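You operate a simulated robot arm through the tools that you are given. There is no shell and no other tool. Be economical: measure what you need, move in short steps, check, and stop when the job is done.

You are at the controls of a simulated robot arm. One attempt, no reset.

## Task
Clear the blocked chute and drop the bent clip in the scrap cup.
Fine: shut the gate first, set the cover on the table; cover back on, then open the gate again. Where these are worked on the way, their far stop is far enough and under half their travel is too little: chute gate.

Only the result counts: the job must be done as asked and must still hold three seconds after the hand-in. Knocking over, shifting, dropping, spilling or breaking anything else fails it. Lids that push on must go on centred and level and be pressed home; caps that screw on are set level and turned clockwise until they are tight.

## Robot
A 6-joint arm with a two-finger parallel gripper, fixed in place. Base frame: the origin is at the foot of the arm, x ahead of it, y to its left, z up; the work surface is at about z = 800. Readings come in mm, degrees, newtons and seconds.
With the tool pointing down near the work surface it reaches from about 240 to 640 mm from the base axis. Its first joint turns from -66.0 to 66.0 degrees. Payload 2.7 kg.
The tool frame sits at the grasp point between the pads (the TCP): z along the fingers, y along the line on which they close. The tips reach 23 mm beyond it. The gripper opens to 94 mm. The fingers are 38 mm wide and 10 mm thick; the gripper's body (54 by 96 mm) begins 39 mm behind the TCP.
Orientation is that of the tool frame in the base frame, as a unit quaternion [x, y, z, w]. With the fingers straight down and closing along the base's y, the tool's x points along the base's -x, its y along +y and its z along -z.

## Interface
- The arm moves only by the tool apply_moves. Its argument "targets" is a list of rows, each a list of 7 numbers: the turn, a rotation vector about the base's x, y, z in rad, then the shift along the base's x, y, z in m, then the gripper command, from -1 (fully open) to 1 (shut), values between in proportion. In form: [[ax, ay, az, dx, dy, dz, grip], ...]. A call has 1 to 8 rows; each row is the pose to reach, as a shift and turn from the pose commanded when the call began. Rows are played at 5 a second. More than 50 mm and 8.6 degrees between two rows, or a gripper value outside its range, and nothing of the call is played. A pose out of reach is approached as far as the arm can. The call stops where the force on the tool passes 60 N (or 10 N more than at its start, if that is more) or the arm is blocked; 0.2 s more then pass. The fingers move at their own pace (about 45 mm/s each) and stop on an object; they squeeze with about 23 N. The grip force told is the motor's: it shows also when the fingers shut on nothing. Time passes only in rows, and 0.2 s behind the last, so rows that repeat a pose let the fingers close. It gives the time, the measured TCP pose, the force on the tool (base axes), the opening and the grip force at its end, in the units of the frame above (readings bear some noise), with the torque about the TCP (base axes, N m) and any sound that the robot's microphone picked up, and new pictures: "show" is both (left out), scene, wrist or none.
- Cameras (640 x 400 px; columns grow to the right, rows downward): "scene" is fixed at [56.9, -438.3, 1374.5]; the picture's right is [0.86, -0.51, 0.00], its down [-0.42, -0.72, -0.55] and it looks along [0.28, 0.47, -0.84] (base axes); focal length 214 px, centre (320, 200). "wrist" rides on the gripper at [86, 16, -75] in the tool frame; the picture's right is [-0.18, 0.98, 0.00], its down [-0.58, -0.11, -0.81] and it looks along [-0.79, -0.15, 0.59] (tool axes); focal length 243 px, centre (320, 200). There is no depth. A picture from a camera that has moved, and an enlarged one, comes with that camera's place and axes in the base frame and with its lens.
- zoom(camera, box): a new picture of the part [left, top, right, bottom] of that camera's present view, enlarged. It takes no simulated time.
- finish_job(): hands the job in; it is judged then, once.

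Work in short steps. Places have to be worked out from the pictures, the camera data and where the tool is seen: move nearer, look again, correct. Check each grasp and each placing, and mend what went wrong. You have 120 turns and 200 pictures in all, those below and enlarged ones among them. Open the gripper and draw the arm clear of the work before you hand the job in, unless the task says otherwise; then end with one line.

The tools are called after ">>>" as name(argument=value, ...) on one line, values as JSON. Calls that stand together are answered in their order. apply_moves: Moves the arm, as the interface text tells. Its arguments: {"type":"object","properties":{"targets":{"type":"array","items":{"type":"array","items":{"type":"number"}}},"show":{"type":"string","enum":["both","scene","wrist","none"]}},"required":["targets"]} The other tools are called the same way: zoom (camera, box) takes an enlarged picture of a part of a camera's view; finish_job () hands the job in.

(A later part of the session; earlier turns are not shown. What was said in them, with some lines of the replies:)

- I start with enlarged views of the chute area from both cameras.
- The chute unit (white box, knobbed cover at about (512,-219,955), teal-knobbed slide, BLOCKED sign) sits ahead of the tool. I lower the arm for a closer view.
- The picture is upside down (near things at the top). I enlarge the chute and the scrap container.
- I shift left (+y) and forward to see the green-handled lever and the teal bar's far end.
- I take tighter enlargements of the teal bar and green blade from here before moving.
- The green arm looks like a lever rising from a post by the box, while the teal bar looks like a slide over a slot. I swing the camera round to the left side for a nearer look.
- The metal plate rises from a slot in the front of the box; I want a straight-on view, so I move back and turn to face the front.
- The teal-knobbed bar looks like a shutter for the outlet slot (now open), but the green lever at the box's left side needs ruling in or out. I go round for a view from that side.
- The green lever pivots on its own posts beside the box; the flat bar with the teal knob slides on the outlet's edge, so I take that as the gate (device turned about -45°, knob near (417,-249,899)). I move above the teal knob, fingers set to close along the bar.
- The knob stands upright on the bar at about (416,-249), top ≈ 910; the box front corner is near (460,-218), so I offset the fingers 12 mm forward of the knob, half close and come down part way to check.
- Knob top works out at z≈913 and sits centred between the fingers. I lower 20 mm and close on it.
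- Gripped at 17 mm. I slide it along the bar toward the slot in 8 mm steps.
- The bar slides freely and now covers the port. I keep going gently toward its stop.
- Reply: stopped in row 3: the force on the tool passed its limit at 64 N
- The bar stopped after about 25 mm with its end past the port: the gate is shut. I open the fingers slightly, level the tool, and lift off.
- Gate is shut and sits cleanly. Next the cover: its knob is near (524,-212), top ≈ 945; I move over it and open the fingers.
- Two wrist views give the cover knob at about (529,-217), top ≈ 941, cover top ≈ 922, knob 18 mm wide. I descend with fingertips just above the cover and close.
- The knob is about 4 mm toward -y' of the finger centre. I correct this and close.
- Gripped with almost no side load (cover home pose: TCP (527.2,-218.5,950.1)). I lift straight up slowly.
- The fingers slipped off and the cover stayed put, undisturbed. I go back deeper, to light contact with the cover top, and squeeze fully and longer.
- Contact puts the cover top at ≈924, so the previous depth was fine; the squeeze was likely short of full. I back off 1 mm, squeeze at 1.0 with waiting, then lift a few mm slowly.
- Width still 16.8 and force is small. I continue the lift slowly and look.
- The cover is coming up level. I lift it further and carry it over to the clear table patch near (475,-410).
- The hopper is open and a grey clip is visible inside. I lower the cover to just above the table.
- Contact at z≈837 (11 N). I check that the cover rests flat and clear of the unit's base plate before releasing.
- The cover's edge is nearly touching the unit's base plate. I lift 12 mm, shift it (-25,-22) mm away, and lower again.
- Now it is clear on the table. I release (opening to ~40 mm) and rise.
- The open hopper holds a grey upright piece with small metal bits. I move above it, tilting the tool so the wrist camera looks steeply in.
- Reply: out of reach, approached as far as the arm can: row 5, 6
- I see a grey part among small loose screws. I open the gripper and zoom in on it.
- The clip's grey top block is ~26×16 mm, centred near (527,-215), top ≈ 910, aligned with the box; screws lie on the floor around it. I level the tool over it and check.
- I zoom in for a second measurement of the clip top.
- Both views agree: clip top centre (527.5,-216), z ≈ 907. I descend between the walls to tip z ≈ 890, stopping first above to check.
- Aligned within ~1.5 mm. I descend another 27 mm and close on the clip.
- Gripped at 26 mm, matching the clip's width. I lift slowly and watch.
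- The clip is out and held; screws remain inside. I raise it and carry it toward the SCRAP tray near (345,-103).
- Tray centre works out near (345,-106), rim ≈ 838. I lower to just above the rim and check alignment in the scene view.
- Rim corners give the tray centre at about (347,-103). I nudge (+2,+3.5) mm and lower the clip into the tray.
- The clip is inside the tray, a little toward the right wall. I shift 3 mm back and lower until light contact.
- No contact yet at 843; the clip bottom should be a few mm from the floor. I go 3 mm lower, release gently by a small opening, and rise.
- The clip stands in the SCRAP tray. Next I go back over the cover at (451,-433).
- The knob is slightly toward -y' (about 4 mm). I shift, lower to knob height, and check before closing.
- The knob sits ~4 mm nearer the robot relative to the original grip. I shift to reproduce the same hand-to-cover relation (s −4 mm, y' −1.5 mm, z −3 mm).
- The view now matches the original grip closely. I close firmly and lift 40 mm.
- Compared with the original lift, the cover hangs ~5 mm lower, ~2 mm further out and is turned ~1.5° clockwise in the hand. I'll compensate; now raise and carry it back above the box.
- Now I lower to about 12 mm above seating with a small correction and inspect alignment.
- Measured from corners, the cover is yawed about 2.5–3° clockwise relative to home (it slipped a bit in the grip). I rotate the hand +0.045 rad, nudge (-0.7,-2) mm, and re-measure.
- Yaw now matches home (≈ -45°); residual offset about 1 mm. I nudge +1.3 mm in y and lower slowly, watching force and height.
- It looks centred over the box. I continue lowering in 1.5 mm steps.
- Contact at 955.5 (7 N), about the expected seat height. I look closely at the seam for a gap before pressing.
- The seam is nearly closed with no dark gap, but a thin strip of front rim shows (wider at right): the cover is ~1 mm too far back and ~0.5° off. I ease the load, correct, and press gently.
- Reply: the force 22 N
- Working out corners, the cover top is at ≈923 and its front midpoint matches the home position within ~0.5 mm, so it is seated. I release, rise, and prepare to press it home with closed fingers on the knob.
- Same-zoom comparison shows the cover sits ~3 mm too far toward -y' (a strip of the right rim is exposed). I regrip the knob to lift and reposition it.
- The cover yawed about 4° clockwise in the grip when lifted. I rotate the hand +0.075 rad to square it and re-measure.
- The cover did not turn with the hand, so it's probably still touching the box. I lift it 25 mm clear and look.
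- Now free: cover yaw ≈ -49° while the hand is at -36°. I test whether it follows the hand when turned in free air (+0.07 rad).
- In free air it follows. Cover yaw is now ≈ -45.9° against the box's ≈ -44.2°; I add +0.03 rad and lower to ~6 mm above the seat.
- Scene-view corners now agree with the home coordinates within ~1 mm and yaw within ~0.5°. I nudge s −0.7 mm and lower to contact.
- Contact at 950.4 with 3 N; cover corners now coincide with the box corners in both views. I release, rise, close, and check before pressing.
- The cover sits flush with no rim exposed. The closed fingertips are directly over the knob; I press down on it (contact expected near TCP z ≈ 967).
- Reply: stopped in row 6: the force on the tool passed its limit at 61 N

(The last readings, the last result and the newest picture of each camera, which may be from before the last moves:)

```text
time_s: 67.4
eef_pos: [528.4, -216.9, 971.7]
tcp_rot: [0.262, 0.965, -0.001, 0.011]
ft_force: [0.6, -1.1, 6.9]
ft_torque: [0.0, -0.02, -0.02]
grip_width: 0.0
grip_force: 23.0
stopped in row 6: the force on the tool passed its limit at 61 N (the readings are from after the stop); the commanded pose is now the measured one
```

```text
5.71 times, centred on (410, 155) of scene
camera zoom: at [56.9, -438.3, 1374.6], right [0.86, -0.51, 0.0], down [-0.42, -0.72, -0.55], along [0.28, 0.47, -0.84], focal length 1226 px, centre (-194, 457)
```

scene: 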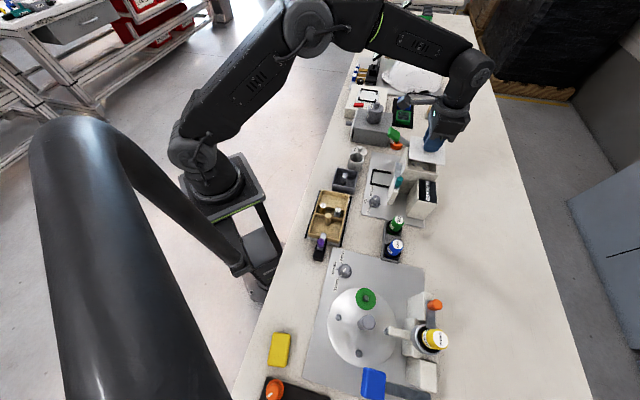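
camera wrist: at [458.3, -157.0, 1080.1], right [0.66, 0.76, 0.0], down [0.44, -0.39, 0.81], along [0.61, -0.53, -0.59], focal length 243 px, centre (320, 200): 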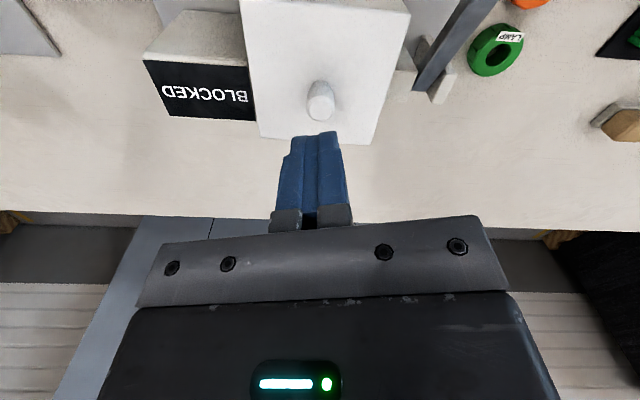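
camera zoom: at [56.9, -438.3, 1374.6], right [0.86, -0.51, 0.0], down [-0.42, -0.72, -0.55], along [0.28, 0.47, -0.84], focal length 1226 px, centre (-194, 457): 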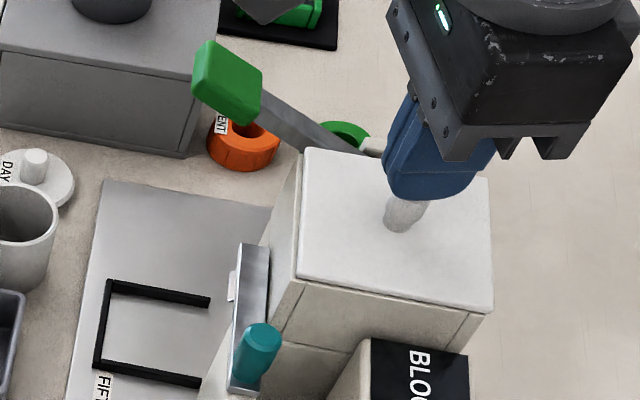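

The press slid the cover a few mm rearwards, so it rests flat with play and must be centred. I rise and measure its offsets against the box.

>>> apply_moves(targets=[[0, -0.008, 0, 0, 0, 0.02, 1], [0, -0.016, 0.0, 0, 0, 0.05, 1], [0, -0.02, 0.0, 0, 0, 0.08, 1]], show="none")

>>> zoom(camera="wrist", box=[230, 0, 410, 140])

>>> zoom(camera="scene", box=[370, 120, 450, 190])

>>> zoom(camera="scene", box=[400, 140, 445, 180])

```text
time_s: 68.2
eef_pos: [528.0, -215.6, 1048.0]
tcp_rot: [0.262, 0.965, 0.002, 0.02]
ft_force: [0.4, -0.2, -0.1]
ft_torque: [0.03, 0.04, 0.0]
grip_width: 0.0
grip_force: 23.1
```

```text
2.86 times, centred on (320, 70) of wrist
camera zoom: at [458.0, -157.5, 1121.0], right [0.65, 0.76, 0.02], down [0.42, -0.38, 0.83], along [0.63, -0.53, -0.56], focal length 693 px, centre (320, 571)
```

zoom: 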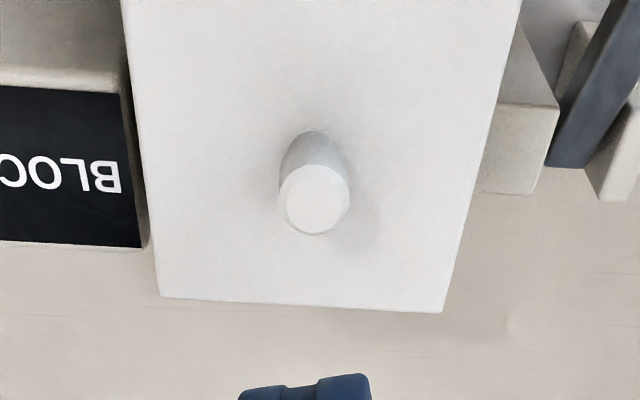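

```text
5.71 times, centred on (410, 155) of scene
camera zoom: at [56.9, -438.3, 1374.5], right [0.86, -0.51, 0.0], down [-0.42, -0.72, -0.55], along [0.28, 0.47, -0.84], focal length 1226 px, centre (-194, 457)
```

zoom: 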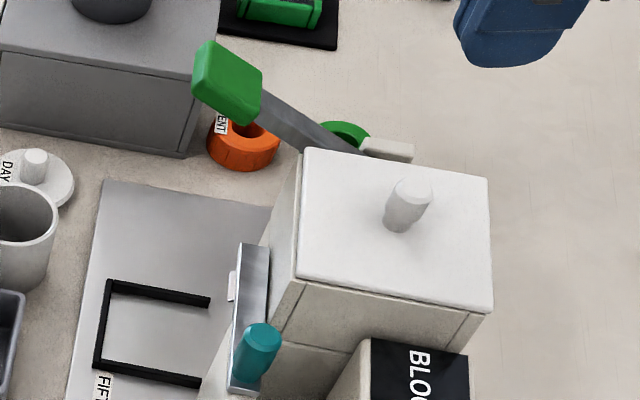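

```text
10.00 times, centred on (422, 160) of scene
camera zoom: at [56.9, -438.3, 1374.5], right [0.86, -0.51, 0.0], down [-0.42, -0.72, -0.55], along [0.28, 0.47, -0.84], focal length 2145 px, centre (-705, 600)
```

zoom: 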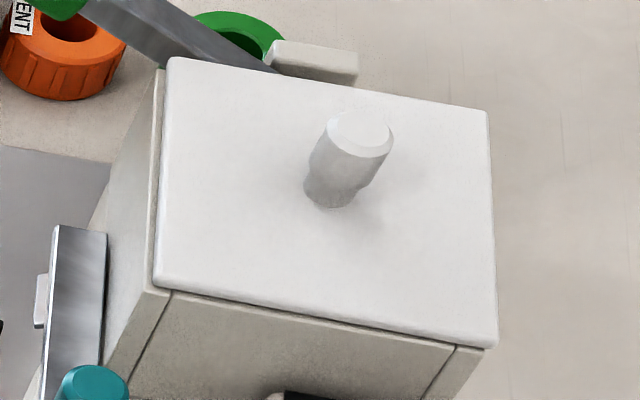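

The cover is ~1.3 mm back of its home spot, flat on the rim. I move toward the gate knob position (yaw -45°, level), which also gives a clear front view of the seam.

>>> apply_moves(targets=[[0.002, 0.01, -0.06, -0.026, -0.002, 0, 0.36], [0.004, 0.02, -0.12, -0.052, -0.004, 0, 0.36], [0.005, 0.03, -0.19, -0.078, -0.006, -0.02, 0.36], [0.007, 0.04, -0.255, -0.1038, -0.0077, -0.035, 0.36]], show="none")

>>> zoom(camera="wrist", box=[280, 0, 540, 170])

>>> zoom(camera="wrist", box=[350, 50, 510, 120])

```text
time_s: 69.2
eef_pos: [423.7, -224.6, 1014.5]
tcp_rot: [0.382, 0.924, -0.003, 0.001]
ft_force: [-0.6, 0.0, -0.4]
ft_torque: [-0.03, -0.03, 0.02]
grip_width: 30.1
grip_force: 0.0
```

```text
2.35 times, centred on (410, 85) of wrist
camera zoom: at [373.8, -150.8, 1088.5], right [0.82, 0.57, -0.01], down [0.34, -0.48, 0.81], along [0.45, -0.67, -0.59], focal length 571 px, centre (108, 471)
```

zoom: 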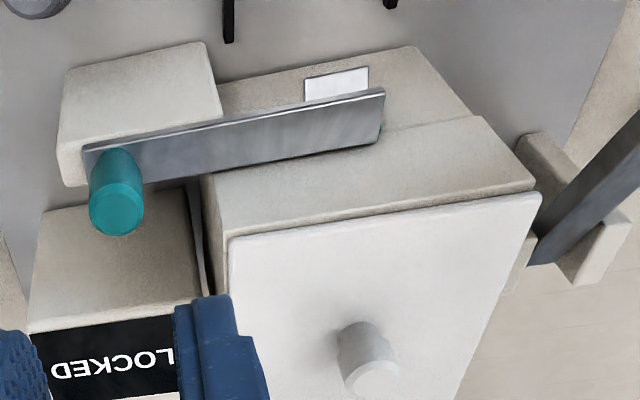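

```text
4.00 times, centred on (430, 85) of wrist
camera zoom: at [373.8, -150.8, 1088.5], right [0.82, 0.57, -0.01], down [0.34, -0.48, 0.81], along [0.45, -0.67, -0.59], focal length 970 px, centre (-120, 660)
```

zoom: 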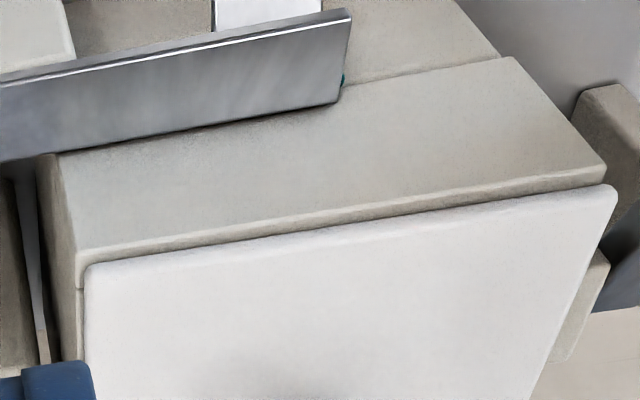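

Compared with the original front view, the cover is ~1.5–2 mm too far back (front rim strip visible); sideways it's fine. I'll regrip the knob with the hand at -45° and slide the cover forward without lifting.

>>> apply_moves(targets=[[0, 0, 0, 0.035, 0.0015, 0, 0.15], [0, 0, 0, 0.07, 0.003, 0, 0.15], [0, 0, 0, 0.104, 0.0047, 0, 0.15], [0, 0, 0, 0.104, 0.0047, -0.03, 0.15], [0, 0, 0, 0.104, 0.0047, -0.055, 0.15], [0, 0, 0, 0.104, 0.0047, -0.064, 0.15]], show="none")

>>> zoom(camera="wrist", box=[180, 0, 450, 220])

```text
time_s: 70.6
eef_pos: [529.7, -219.3, 950.2]
tcp_rot: [0.381, 0.924, -0.003, 0.0]
ft_force: [0.3, 0.4, -1.0]
ft_torque: [0.0, -0.04, 0.01]
grip_width: 40.0
grip_force: 0.0
```

```text
1.82 times, centred on (315, 110) of wrist
camera zoom: at [478.7, -145.3, 1024.5], right [0.82, 0.57, -0.01], down [0.34, -0.48, 0.81], along [0.45, -0.67, -0.59], focal length 441 px, centre (329, 364)
```

zoom: 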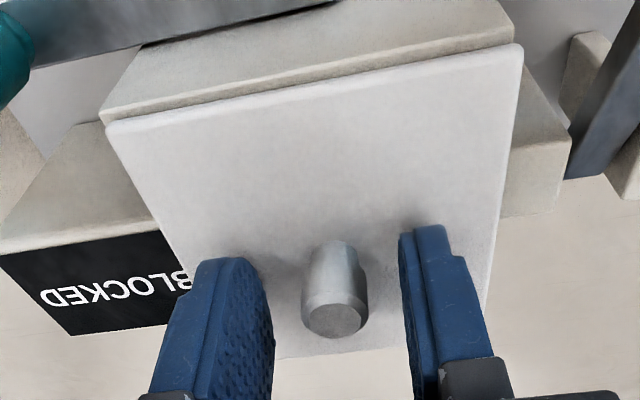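

The knob is centred between the fingers. I close, then slide s −2 mm and y' −1 mm with no lift, and look.

>>> apply_moves(targets=[[0, 0, 0, 0, 0, 0, 0.6], [0, 0, 0, 0, 0, 0, 1], [0, 0, 0, 0, 0, 0, 1], [0, 0, 0, 0, 0, 0.0005, 1], [0, 0, 0, -0.001, 0.0003, 0.0005, 1], [0, 0, 0, -0.0021, 0.0007, 0.0005, 1]], show="none")

>>> zoom(camera="wrist", box=[180, 0, 450, 220])

>>> zoom(camera="scene", box=[370, 120, 450, 190])

```text
time_s: 72.0
eef_pos: [527.1, -218.0, 950.2]
tcp_rot: [0.382, 0.924, -0.002, 0.0]
ft_force: [0.7, -0.5, -0.2]
ft_torque: [-0.01, 0.01, 0.03]
grip_width: 16.6
grip_force: 22.6
```

```text
1.82 times, centred on (315, 110) of wrist
camera zoom: at [475.9, -144.6, 1025.4], right [0.82, 0.57, -0.01], down [0.34, -0.48, 0.81], along [0.45, -0.67, -0.59], focal length 441 px, centre (329, 364)
```

zoom: 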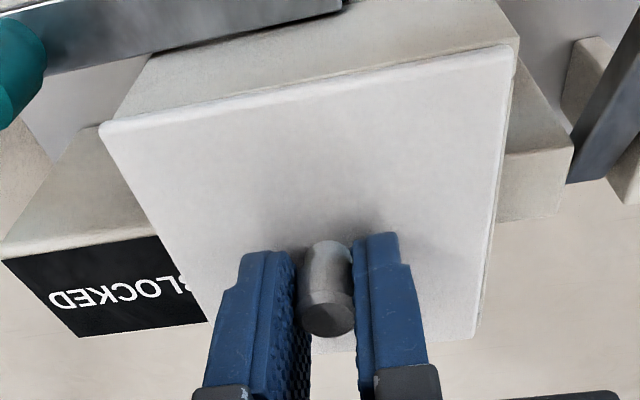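

```text
5.71 times, centred on (410, 155) of scene
camera zoom: at [56.9, -438.3, 1374.5], right [0.86, -0.51, 0.0], down [-0.42, -0.72, -0.55], along [0.28, 0.47, -0.84], focal length 1226 px, centre (-194, 457)
```

zoom: 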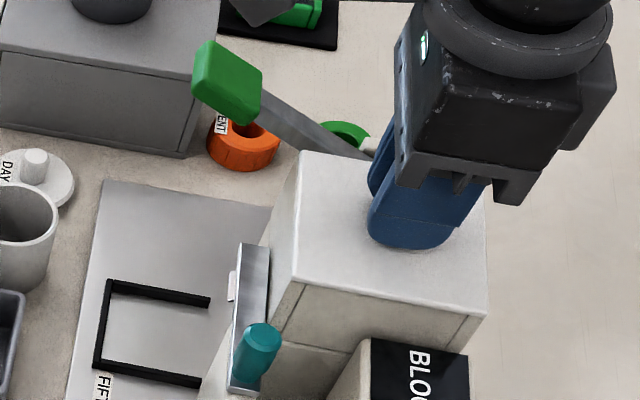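

Front strip is gone, but the cover is now ~1.6 mm too far toward -y'. I slide it back (+1.4,+0.9) mm.

>>> apply_moves(targets=[[0, 0, 0, 0.0007, 0.0004, 0.0, 1], [0, 0, 0, 0.0014, 0.0009, 0.0, 1], [0, 0, 0, 0.0014, 0.0009, 0.0, 1]], show="none")

>>> zoom(camera="wrist", box=[180, 0, 450, 220])

>>> zoom(camera="scene", box=[370, 120, 450, 190])

```text
time_s: 72.8
eef_pos: [527.9, -217.1, 951.4]
tcp_rot: [0.381, 0.924, -0.003, -0.001]
ft_force: [-1.7, -0.5, 1.6]
ft_torque: [0.14, 0.01, 0.0]
grip_width: 16.5
grip_force: 22.9
```

```text
1.82 times, centred on (315, 110) of wrist
camera zoom: at [477.5, -143.7, 1025.6], right [0.82, 0.57, -0.01], down [0.34, -0.48, 0.81], along [0.46, -0.67, -0.59], focal length 441 px, centre (329, 364)
```

zoom: 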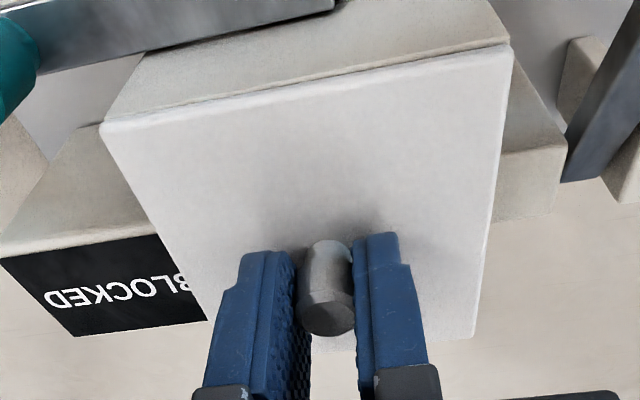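

```text
5.71 times, centred on (410, 155) of scene
camera zoom: at [56.9, -438.3, 1374.5], right [0.86, -0.51, 0.0], down [-0.42, -0.72, -0.55], along [0.28, 0.47, -0.84], focal length 1226 px, centre (-194, 457)
```

zoom: 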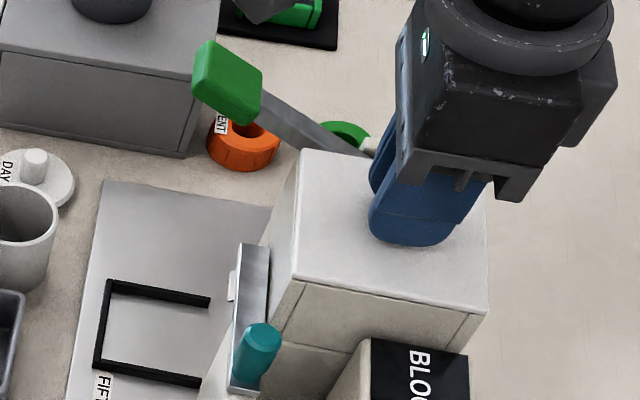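

All corners now coincide with home within ~1 mm. Still gripping, I press straight down lightly (~15–20 N) so it stays put, then release.

>>> apply_moves(targets=[[0, 0, 0, 0, 0, -0.0015, 1], [0, 0, 0, 0, 0, -0.003, 1], [0, 0, 0, 0, 0, -0.0045, 1], [0, 0, 0, 0, 0, -0.0045, 1]], show="none")

>>> zoom(camera="scene", box=[370, 120, 450, 190])

>>> zoom(camera="wrist", box=[180, 0, 450, 220])

```text
time_s: 73.8
eef_pos: [528.2, -217.6, 948.2]
tcp_rot: [0.382, 0.924, -0.003, 0.002]
ft_force: [3.5, -0.9, 18.2]
ft_torque: [0.18, -0.21, -0.03]
grip_width: 16.8
grip_force: 23.5
```

```text
5.71 times, centred on (410, 155) of scene
camera zoom: at [56.7, -438.2, 1374.6], right [0.86, -0.51, 0.0], down [-0.42, -0.72, -0.55], along [0.28, 0.47, -0.84], focal length 1226 px, centre (-194, 457)
```

zoom: 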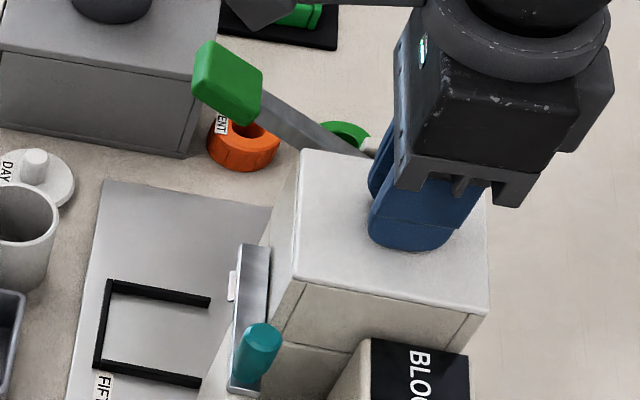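

```text
1.82 times, centred on (315, 110) of wrist
camera zoom: at [477.6, -143.9, 1022.2], right [0.82, 0.57, 0.0], down [0.33, -0.48, 0.81], along [0.46, -0.67, -0.59], focal length 441 px, centre (329, 364)
```

zoom: 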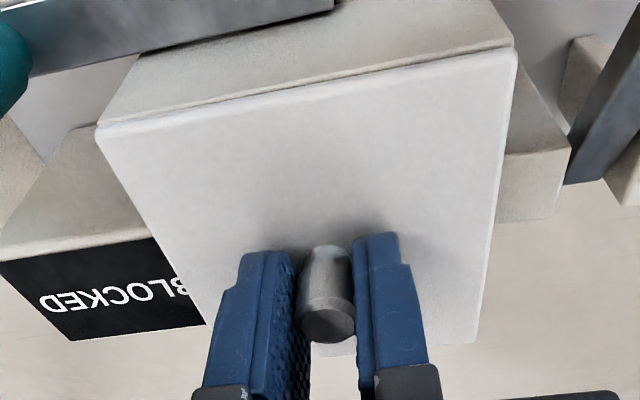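

Cover is flush and aligned under 18 N. I ease the load, release, and rise.

>>> apply_moves(targets=[[0, 0, 0, 0, 0, 0.002, 1], [0, 0, 0, 0, 0, 0.003, 0.4], [0, 0, 0, 0, 0, 0.003, 0.2], [0, 0, 0, 0, 0, 0.003, 0.2], [0, 0, 0, 0, 0, 0.03, 0.2], [0, 0, 0, 0, 0, 0.066, 0.2]], show="none")

>>> zoom(camera="scene", box=[370, 120, 450, 190])

>>> zoom(camera="wrist", box=[200, 0, 440, 160])

```text
time_s: 75.2
eef_pos: [527.3, -215.7, 1012.6]
tcp_rot: [0.382, 0.924, -0.003, 0.001]
ft_force: [1.1, -0.1, -0.5]
ft_torque: [-0.02, -0.01, -0.01]
grip_width: 37.5
grip_force: 0.1
```

```text
5.71 times, centred on (410, 155) of scene
camera zoom: at [56.9, -438.3, 1374.5], right [0.86, -0.51, 0.0], down [-0.42, -0.72, -0.55], along [0.28, 0.47, -0.84], focal length 1226 px, centre (-194, 457)
```

zoom: 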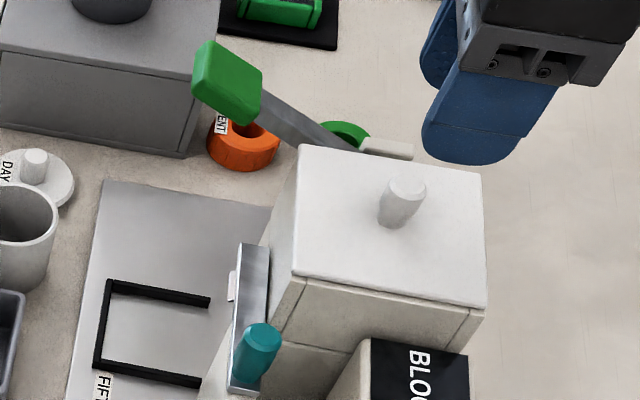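

```text
2.50 times, centred on (320, 80) of wrist
camera zoom: at [477.6, -143.2, 1087.7], right [0.82, 0.57, -0.01], down [0.34, -0.48, 0.81], along [0.45, -0.67, -0.59], focal length 606 px, centre (320, 500)
```

zoom: 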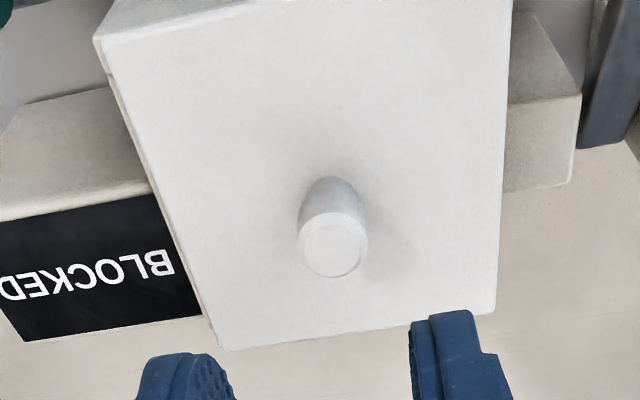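

On release the cover jumped ~2–3 mm (+y', −s), since I unloaded upward while opening. I regrip, shift it (+0.4,-2.8) mm, and this time release without vertical motion.

>>> apply_moves(targets=[[0, 0, 0, 0.002, 0.002, -0.03, 0.15], [0, 0, 0, 0.002, 0.002, -0.055, 0.15], [0, 0, 0, 0.002, 0.002, -0.0625, 0.15], [0, 0, 0, 0.002, 0.002, -0.0625, 0.5], [0, 0, 0, 0.002, 0.002, -0.0625, 1], [0, 0, 0, 0.002, 0.002, -0.0625, 1], [0, 0, 0, 0.0022, 0.0006, -0.0625, 1], [0, 0, 0, 0.0024, -0.0008, -0.0625, 1]], show="none")

>>> zoom(camera="scene", box=[370, 120, 450, 190])

>>> zoom(camera="wrist", box=[180, 0, 450, 220])

```text
time_s: 77.0
eef_pos: [529.9, -217.7, 949.4]
tcp_rot: [0.382, 0.924, -0.003, 0.0]
ft_force: [0.1, 1.4, 3.3]
ft_torque: [0.22, -0.05, 0.01]
grip_width: 16.6
grip_force: 23.3
```

```text
5.71 times, centred on (410, 155) of scene
camera zoom: at [56.9, -438.2, 1374.6], right [0.86, -0.51, 0.0], down [-0.42, -0.72, -0.55], along [0.28, 0.47, -0.84], focal length 1226 px, centre (-194, 457)
```

zoom: 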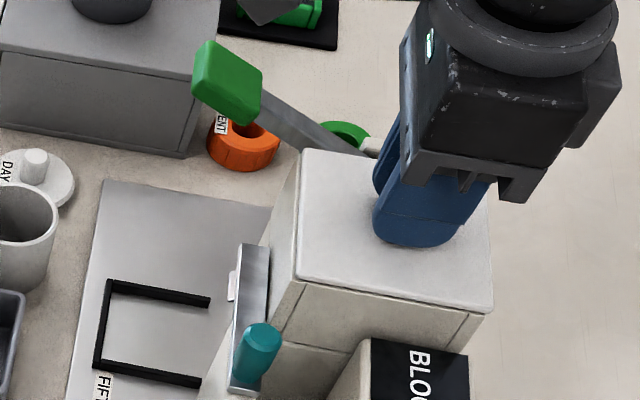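

```text
1.82 times, centred on (315, 110) of wrist
camera zoom: at [479.7, -144.5, 1024.7], right [0.82, 0.57, 0.0], down [0.34, -0.48, 0.81], along [0.46, -0.67, -0.59], focal length 441 px, centre (329, 364)
```

zoom: 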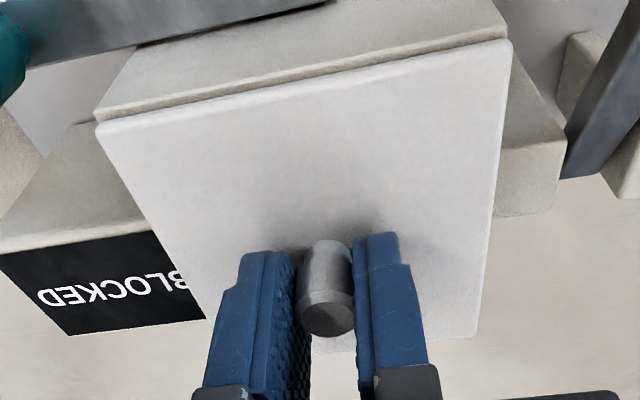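

Within ~1 mm of home (1 mm to scene-right). I shift (-0.8,+0.5), then open in gradual steps in place before rising.

>>> apply_moves(targets=[[0, 0, 0, -0.0008, 0.0005, 0, 1], [0, 0, 0, -0.0008, 0.0005, 0, 1], [0, 0, 0, -0.0008, 0.0005, 0, 0.62], [0, 0, 0, -0.0008, 0.0005, 0, 0.4], [0, 0, 0, -0.0008, 0.0005, 0, 0.2], [0, 0, 0, -0.0008, 0.0005, 0, 0.2], [0, 0, 0, -0.0008, 0.0005, 0.03, 0.2], [0, 0, 0, -0.0008, 0.0005, 0.065, 0.2]], show="none")

>>> zoom(camera="scene", box=[370, 120, 450, 190])

>>> zoom(camera="wrist", box=[200, 0, 440, 160])

```text
time_s: 78.8
eef_pos: [529.6, -218.1, 1015.3]
tcp_rot: [0.381, 0.924, -0.002, -0.002]
ft_force: [-0.1, 0.1, -0.7]
ft_torque: [0.0, 0.01, 0.01]
grip_width: 37.8
grip_force: 0.0
```

```text
5.71 times, centred on (410, 155) of scene
camera zoom: at [56.9, -438.3, 1374.5], right [0.86, -0.51, 0.0], down [-0.42, -0.72, -0.55], along [0.28, 0.47, -0.84], focal length 1226 px, centre (-194, 457)
```

zoom: 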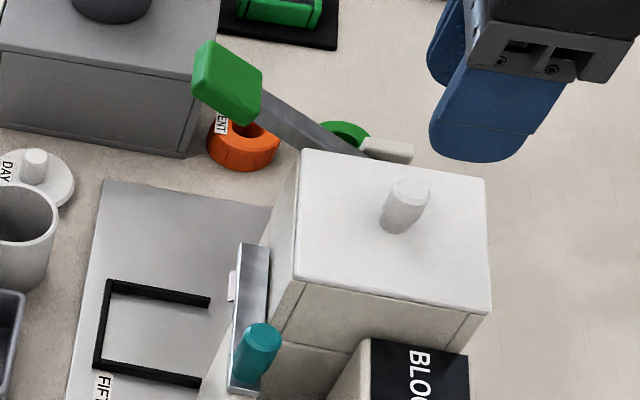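

```text
2.50 times, centred on (320, 80) of wrist
camera zoom: at [479.6, -144.4, 1089.3], right [0.82, 0.57, -0.01], down [0.34, -0.48, 0.81], along [0.45, -0.67, -0.59], focal length 606 px, centre (320, 500)
```

zoom: 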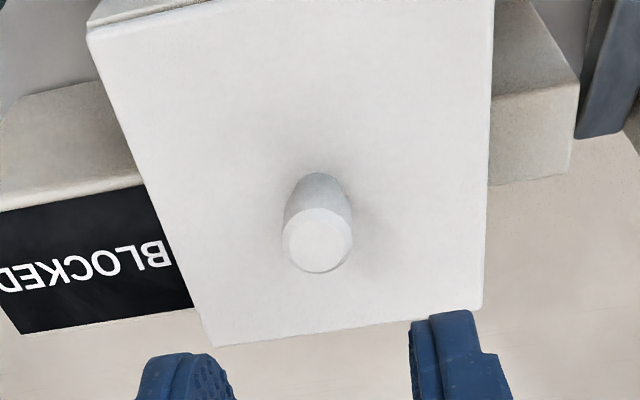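

Corners and knob now match the home picture within ~1 mm. I close the fingers and press very lightly (≈12 N) straight down on the knob, then lift off.

>>> apply_moves(targets=[[0, 0, 0, -0.0025, 0.0025, 0, 1], [0, 0, 0, -0.0025, 0.0025, -0.02, 1], [0, 0, 0, -0.0025, 0.0025, -0.038, 1], [0, 0, 0, -0.0025, 0.0025, -0.042, 1], [0, 0, 0, -0.0025, 0.0025, -0.045, 1], [0, 0, 0, -0.0025, 0.0025, -0.046, 1]], show="none")

```text
time_s: 80.2
eef_pos: [527.3, -215.3, 970.9]
tcp_rot: [0.382, 0.924, -0.003, 0.0]
ft_force: [-2.2, 1.9, 10.6]
ft_torque: [0.04, 0.07, -0.08]
grip_width: 0.2
grip_force: 22.9
```

10.6 N pressed; I add about 2.5 mm (≈20 N), then rise and look.

>>> apply_moves(targets=[[0, 0, 0, 0, 0, -0.0015, 1], [0, 0, 0, 0, 0, -0.0025, 1], [0, 0, 0, 0, 0, -0.0025, 1]], show="none")

>>> apply_moves(targets=[[0, 0, 0, 0, 0, 0.01, 1], [0, 0, 0, 0, 0, 0.03, 0.8], [0, 0, 0, 0, 0, 0.046, 0.4]], show="none")

>>> zoom(camera="scene", box=[370, 120, 450, 190])

```text
time_s: 81.0
eef_pos: [527.5, -215.2, 971.5]
tcp_rot: [0.382, 0.924, -0.003, 0.003]
ft_force: [-4.6, 2.9, 31.7]
ft_torque: [0.12, 0.14, 0.01]
grip_width: 0.0
grip_force: 22.7
```

```text
time_s: 81.8
eef_pos: [525.8, -216.1, 1011.3]
tcp_rot: [0.382, 0.924, -0.003, -0.001]
ft_force: [1.0, 0.2, 0.9]
ft_torque: [0.0, 0.01, 0.0]
grip_width: 28.4
grip_force: 0.0
```

```text
5.71 times, centred on (410, 155) of scene
camera zoom: at [56.9, -438.3, 1374.5], right [0.86, -0.51, 0.0], down [-0.42, -0.72, -0.55], along [0.28, 0.47, -0.84], focal length 1226 px, centre (-194, 457)
```

zoom: 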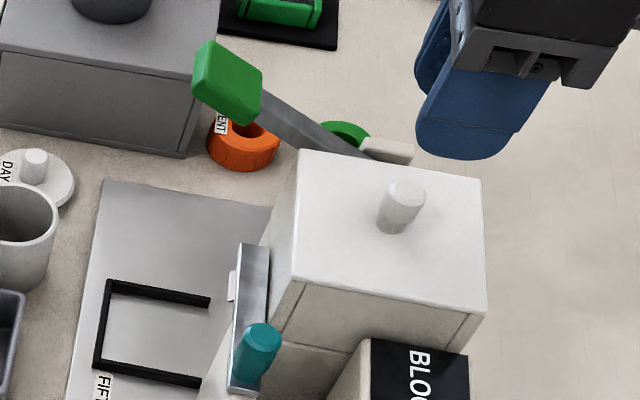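

The press moved it ~2 mm toward (-x). I do one more grip-slide (+2,+0.2) mm and in-place release, no further press.

>>> apply_moves(targets=[[0, 0, 0, 0.0005, -0.0015, -0.03, 0.15], [0, 0, 0, 0.0005, -0.0015, -0.055, 0.15], [0, 0, 0, 0.0005, -0.0015, -0.0615, 0.15], [0, 0, 0, 0.0005, -0.0015, -0.0615, 0.5], [0, 0, 0, 0.0005, -0.0015, -0.0615, 1], [0, 0, 0, 0.0005, -0.0015, -0.0615, 1], [0, 0, 0, 0.0015, -0.0014, -0.0615, 1], [0, 0, 0, 0.0025, -0.0013, -0.0615, 1]], show="none")

>>> zoom(camera="scene", box=[370, 120, 450, 190])

>>> zoom(camera="wrist", box=[180, 0, 450, 220])

```text
time_s: 83.6
eef_pos: [528.9, -216.2, 952.0]
tcp_rot: [0.381, 0.924, -0.003, 0.0]
ft_force: [-0.6, -0.1, 0.7]
ft_torque: [0.09, 0.01, 0.01]
grip_width: 16.5
grip_force: 23.2
```

```text
5.71 times, centred on (410, 155) of scene
camera zoom: at [56.9, -438.3, 1374.5], right [0.86, -0.51, 0.0], down [-0.42, -0.72, -0.55], along [0.28, 0.47, -0.84], focal length 1226 px, centre (-194, 457)
```

zoom: 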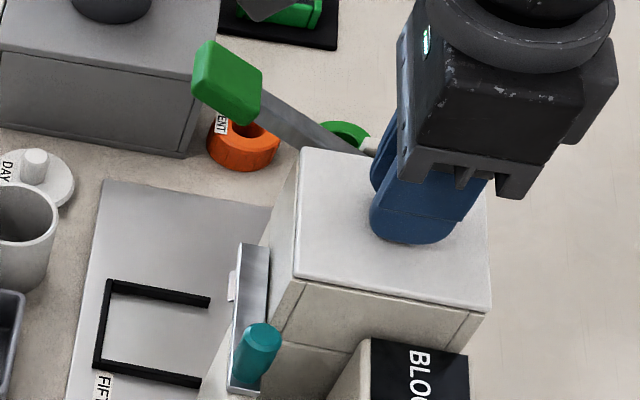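

```text
1.82 times, centred on (315, 110) of wrist
camera zoom: at [478.9, -142.9, 1025.8], right [0.82, 0.57, -0.01], down [0.34, -0.48, 0.81], along [0.46, -0.67, -0.59], focal length 441 px, centre (329, 364)
```

zoom: 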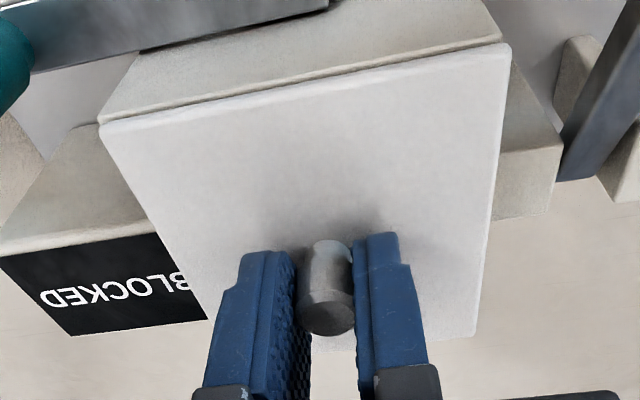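

Matches home within ~0.5–1 mm. I open gradually in place, rise, and verify.

>>> apply_moves(targets=[[0, 0, 0, 0, 0, -0.0005, 1], [0, 0, 0, 0, 0, -0.0005, 0.62], [0, 0, 0, 0, 0, -0.0005, 0.4], [0, 0, 0, 0, 0, -0.0005, 0.2], [0, 0, 0, 0, 0, -0.0005, 0.2], [0, 0, 0, 0, 0, 0.03, 0.2], [0, 0, 0, 0, 0, 0.062, 0.2]], show="none")

>>> zoom(camera="scene", box=[370, 120, 450, 190])

```text
time_s: 85.2
eef_pos: [529.7, -217.1, 1013.7]
tcp_rot: [0.382, 0.924, -0.002, -0.001]
ft_force: [-0.5, 0.5, 0.1]
ft_torque: [0.03, -0.03, -0.02]
grip_width: 37.7
grip_force: 0.0
```

```text
5.71 times, centred on (410, 155) of scene
camera zoom: at [56.9, -438.3, 1374.5], right [0.86, -0.51, 0.0], down [-0.42, -0.72, -0.55], along [0.28, 0.47, -0.84], focal length 1226 px, centre (-194, 457)
```

zoom: 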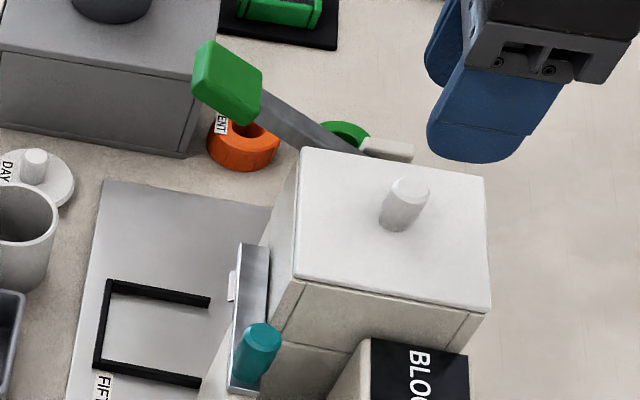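

The cover is back exactly at its home image position. Next, the gate: I move above the teal knob (its shut position, TCP ≈ (424.5,-223)), fingers at 30 mm.

>>> apply_moves(targets=[[0, 0, 0, -0.026, -0.0015, 0, 0.36], [0, 0, 0, -0.052, -0.003, 0, 0.36], [0, 0, 0, -0.078, -0.0045, 0, 0.36], [0, 0, 0, -0.1045, -0.006, 0, 0.36], [0, 0, 0, -0.1045, -0.006, -0.035, 0.36], [0, 0, 0, -0.1045, -0.006, -0.065, 0.36]], show="none")

>>> zoom(camera="wrist", box=[200, 20, 520, 220])

```text
time_s: 86.6
eef_pos: [424.4, -221.5, 946.6]
tcp_rot: [0.382, 0.924, -0.002, -0.001]
ft_force: [-0.3, 1.3, 1.1]
ft_torque: [0.01, -0.03, -0.04]
grip_width: 29.8
grip_force: 0.1
```

```text
2.00 times, centred on (360, 120) of wrist
camera zoom: at [374.2, -149.6, 1021.5], right [0.82, 0.57, -0.01], down [0.34, -0.48, 0.81], along [0.45, -0.67, -0.59], focal length 485 px, centre (240, 360)
```

zoom: 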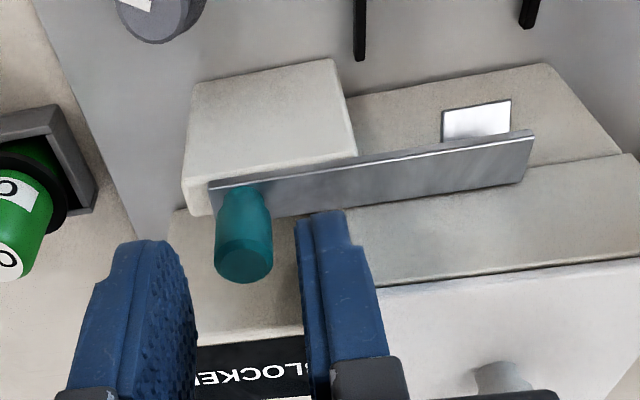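

Knob is centred between the fingers and the cover looks flush. I descend 32 mm and grip the knob.

>>> apply_moves(targets=[[0, 0, 0, 0, 0, -0.018, 0.36], [0, 0, 0, 0, 0, -0.032, 0.36], [0, 0, 0, 0, 0, -0.032, 0.9], [0, 0, 0, 0, 0, -0.032, 0.9], [0, 0, 0, -0.004, -0.004, -0.032, 0.9], [0, 0, 0, -0.008, -0.008, -0.032, 0.9], [0, 0, 0, -0.012, -0.012, -0.032, 0.9], [0, 0, 0, -0.016, -0.016, -0.032, 0.9]], show="none")

>>> apply_moves(targets=[[0, 0, 0, -0.0015, -0.0015, 0, 0.9], [0, 0, 0, -0.003, -0.003, 0, 0.9], [0, 0, 0, -0.0045, -0.0045, 0, 0.9], [0, 0, 0, -0.006, -0.006, 0, 0.9]], show="wrist")

>>> zoom(camera="wrist", box=[200, 20, 520, 220])

```text
time_s: 88.4
eef_pos: [408.8, -239.2, 916.5]
tcp_rot: [0.382, 0.924, -0.002, -0.002]
ft_force: [-0.9, 2.9, -2.9]
ft_torque: [0.05, -0.78, 0.01]
grip_width: 17.2
grip_force: 44.9
```

```text
time_s: 89.4
eef_pos: [406.1, -241.4, 916.9]
tcp_rot: [0.38, 0.925, -0.002, 0.002]
ft_force: [28.8, 22.9, -10.4]
ft_torque: [1.16, -0.02, 0.46]
grip_width: 17.0
grip_force: 45.1
camera wrist: at [354.5, -168.7, 990.2], right [0.82, 0.57, 0.0], down [0.34, -0.48, 0.81], along [0.46, -0.67, -0.59], focal length 243 px, centre (320, 200)
```

wrist: 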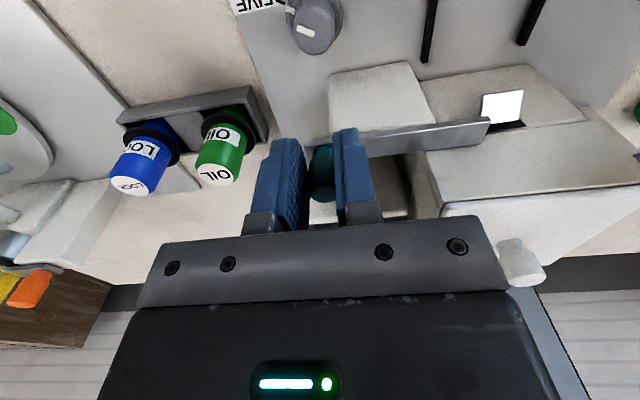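

```text
2.00 times, centred on (360, 120) of wrist
camera zoom: at [354.5, -168.7, 990.2], right [0.82, 0.57, 0.0], down [0.34, -0.48, 0.81], along [0.46, -0.67, -0.59], focal length 485 px, centre (240, 360)
```

zoom: 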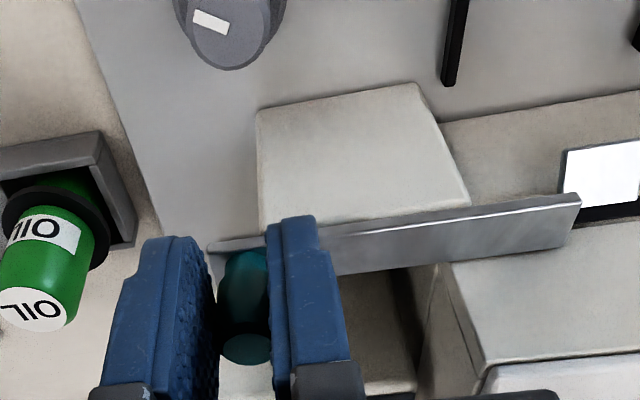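

The gate is at its open stop (same pose as at the start). I ease the push, release, and lift away.

>>> apply_moves(targets=[[0, 0, 0, 0.0035, 0.0035, 0, 0.9], [0, 0, 0, 0.0035, 0.0035, 0, 0.36], [0, 0, 0, 0.0035, 0.0035, 0, 0.3], [0, 0, 0, 0.0035, 0.0035, 0.03, 0.3], [0, 0, 0, 0.0035, 0.0035, 0.075, 0.3], [0, 0, 0, -0.02, 0.03, 0.12, -0.3], [0, 0, 0, -0.05, 0.05, 0.16, -0.6]], show="both")

>>> zoom(camera="scene", box=[320, 110, 480, 260])

>>> zoom(camera="scene", box=[370, 120, 450, 190])

>>> zoom(camera="wrist", box=[240, 0, 480, 160])

```text
refused: row 6 steps farther than a row can; nothing moved
```

```text
2.67 times, centred on (400, 185) of scene
camera zoom: at [57.8, -437.8, 1374.7], right [0.86, -0.51, 0.0], down [-0.43, -0.72, -0.55], along [0.28, 0.47, -0.84], focal length 572 px, centre (107, 240)
```

zoom: 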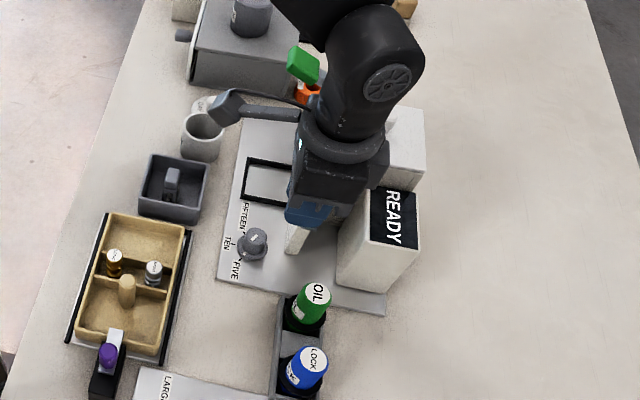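

```text
5.71 times, centred on (410, 155) of scene
camera zoom: at [57.8, -437.8, 1374.7], right [0.86, -0.51, 0.0], down [-0.43, -0.72, -0.55], along [0.28, 0.47, -0.84], focal length 1226 px, centre (-194, 457)
```

zoom: 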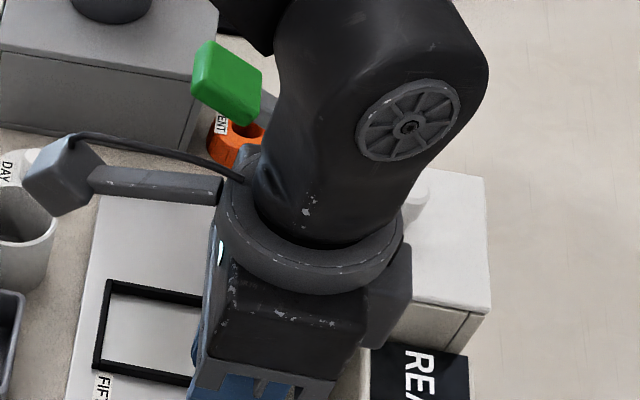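

```text
2.50 times, centred on (360, 80) of wrist
camera zoom: at [354.5, -168.7, 990.2], right [0.82, 0.57, 0.0], down [0.34, -0.48, 0.81], along [0.46, -0.67, -0.59], focal length 606 px, centre (220, 500)
```

zoom: 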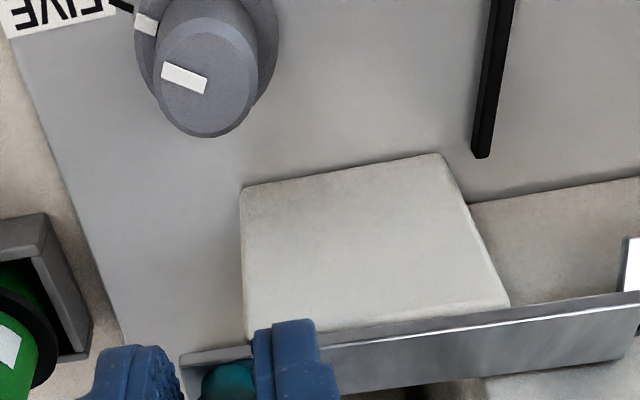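

The sign now reads READY. The retreat was refused for step size, so I repeat it with smaller steps.

>>> apply_moves(targets=[[0, 0, 0, 0.0035, 0.0035, 0, 0.9], [0, 0, 0, 0.0035, 0.0035, 0, 0.36], [0, 0, 0, 0.0035, 0.0035, 0, 0.3], [0, 0, 0, 0.0035, 0.0035, 0.03, 0.3], [0, 0, 0, 0.0035, 0.0035, 0.07, 0.3], [0, 0, 0, 0.0035, 0.0035, 0.11, 0], [0, 0, 0, -0.02, 0.02, 0.14, -0.4], [0, 0, 0, -0.04, 0.04, 0.17, -0.6]], show="scene")

>>> apply_moves(targets=[[0, 0, 0, -0.025, 0.035, 0.01, -0.6], [0, 0, 0, -0.05, 0.07, 0.02, -0.6]], show="wrist")

>>> zoom(camera="scene", box=[320, 110, 480, 260])

>>> zoom(camera="scene", box=[370, 120, 450, 190])

```text
time_s: 91.2
eef_pos: [361.8, -204.1, 1085.9]
tcp_rot: [0.382, 0.924, -0.002, -0.001]
ft_force: [0.2, -0.4, 0.4]
ft_torque: [-0.01, -0.01, 0.01]
grip_width: 75.2
grip_force: 0.1
```

scene: 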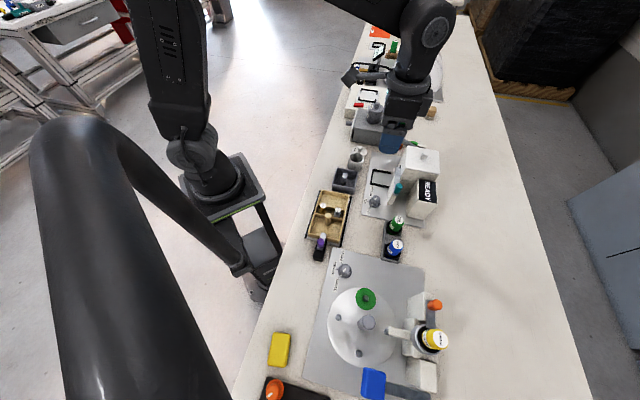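

```text
time_s: 91.8
eef_pos: [313.0, -134.8, 1106.0]
tcp_rot: [0.382, 0.924, -0.003, 0.0]
ft_force: [-1.4, -0.3, -0.4]
ft_torque: [-0.03, 0.03, -0.01]
grip_width: 75.1
grip_force: 0.1
camera wrist: at [263.0, -60.6, 1179.6], right [0.82, 0.57, -0.01], down [0.34, -0.48, 0.81], along [0.45, -0.67, -0.59], focal length 243 px, centre (320, 200)
```

wrist: 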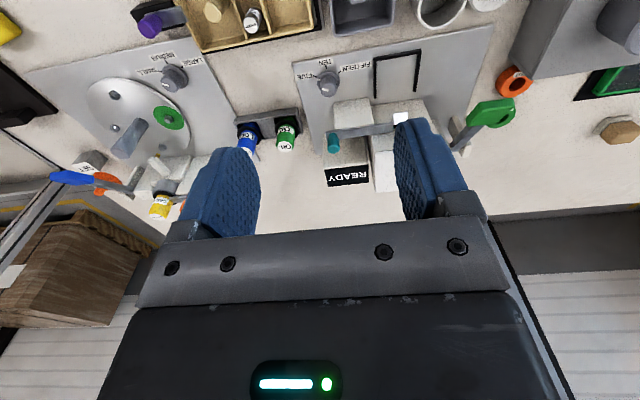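

```text
2.67 times, centred on (400, 185) of scene
camera zoom: at [56.9, -438.3, 1374.6], right [0.86, -0.51, 0.0], down [-0.42, -0.72, -0.55], along [0.28, 0.47, -0.84], focal length 572 px, centre (107, 240)
```

zoom: 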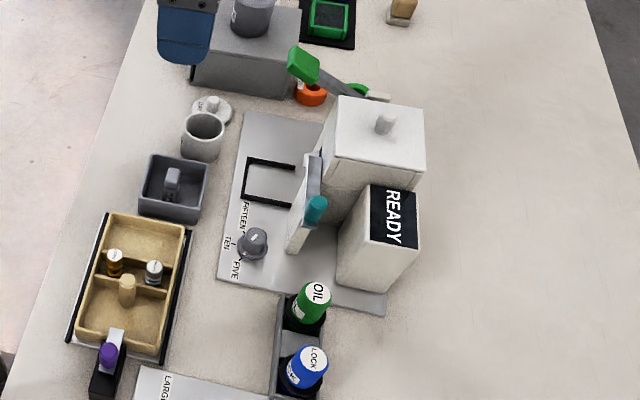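

```text
5.71 times, centred on (410, 155) of scene
camera zoom: at [56.9, -438.3, 1374.6], right [0.86, -0.51, 0.0], down [-0.42, -0.72, -0.55], along [0.28, 0.47, -0.84], focal length 1226 px, centre (-194, 457)
```

zoom: 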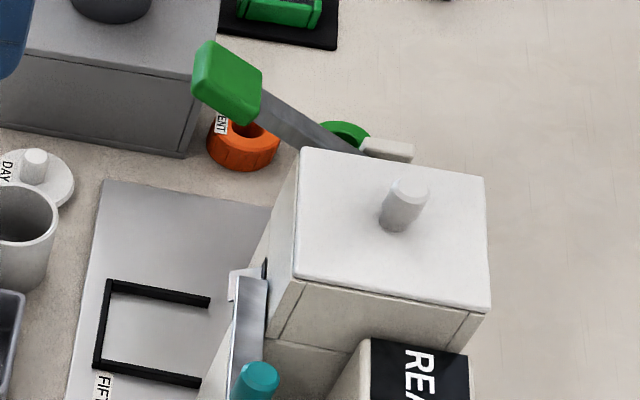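

The sign reads READY, the gate is open, the cover is in its place, the clip is in the SCRAP tray, and the arm is clear with the gripper open, so I hand in.

>>> finish_job()

```text
The job is handed in.
```

I cleared the blocked chute and put the bent clip in the SCRAP tray, and the chute's sign changed from BLOCKED to READY. The cover is back on within about 1 mm of its original spot, and the gate is open again at its starting stop.
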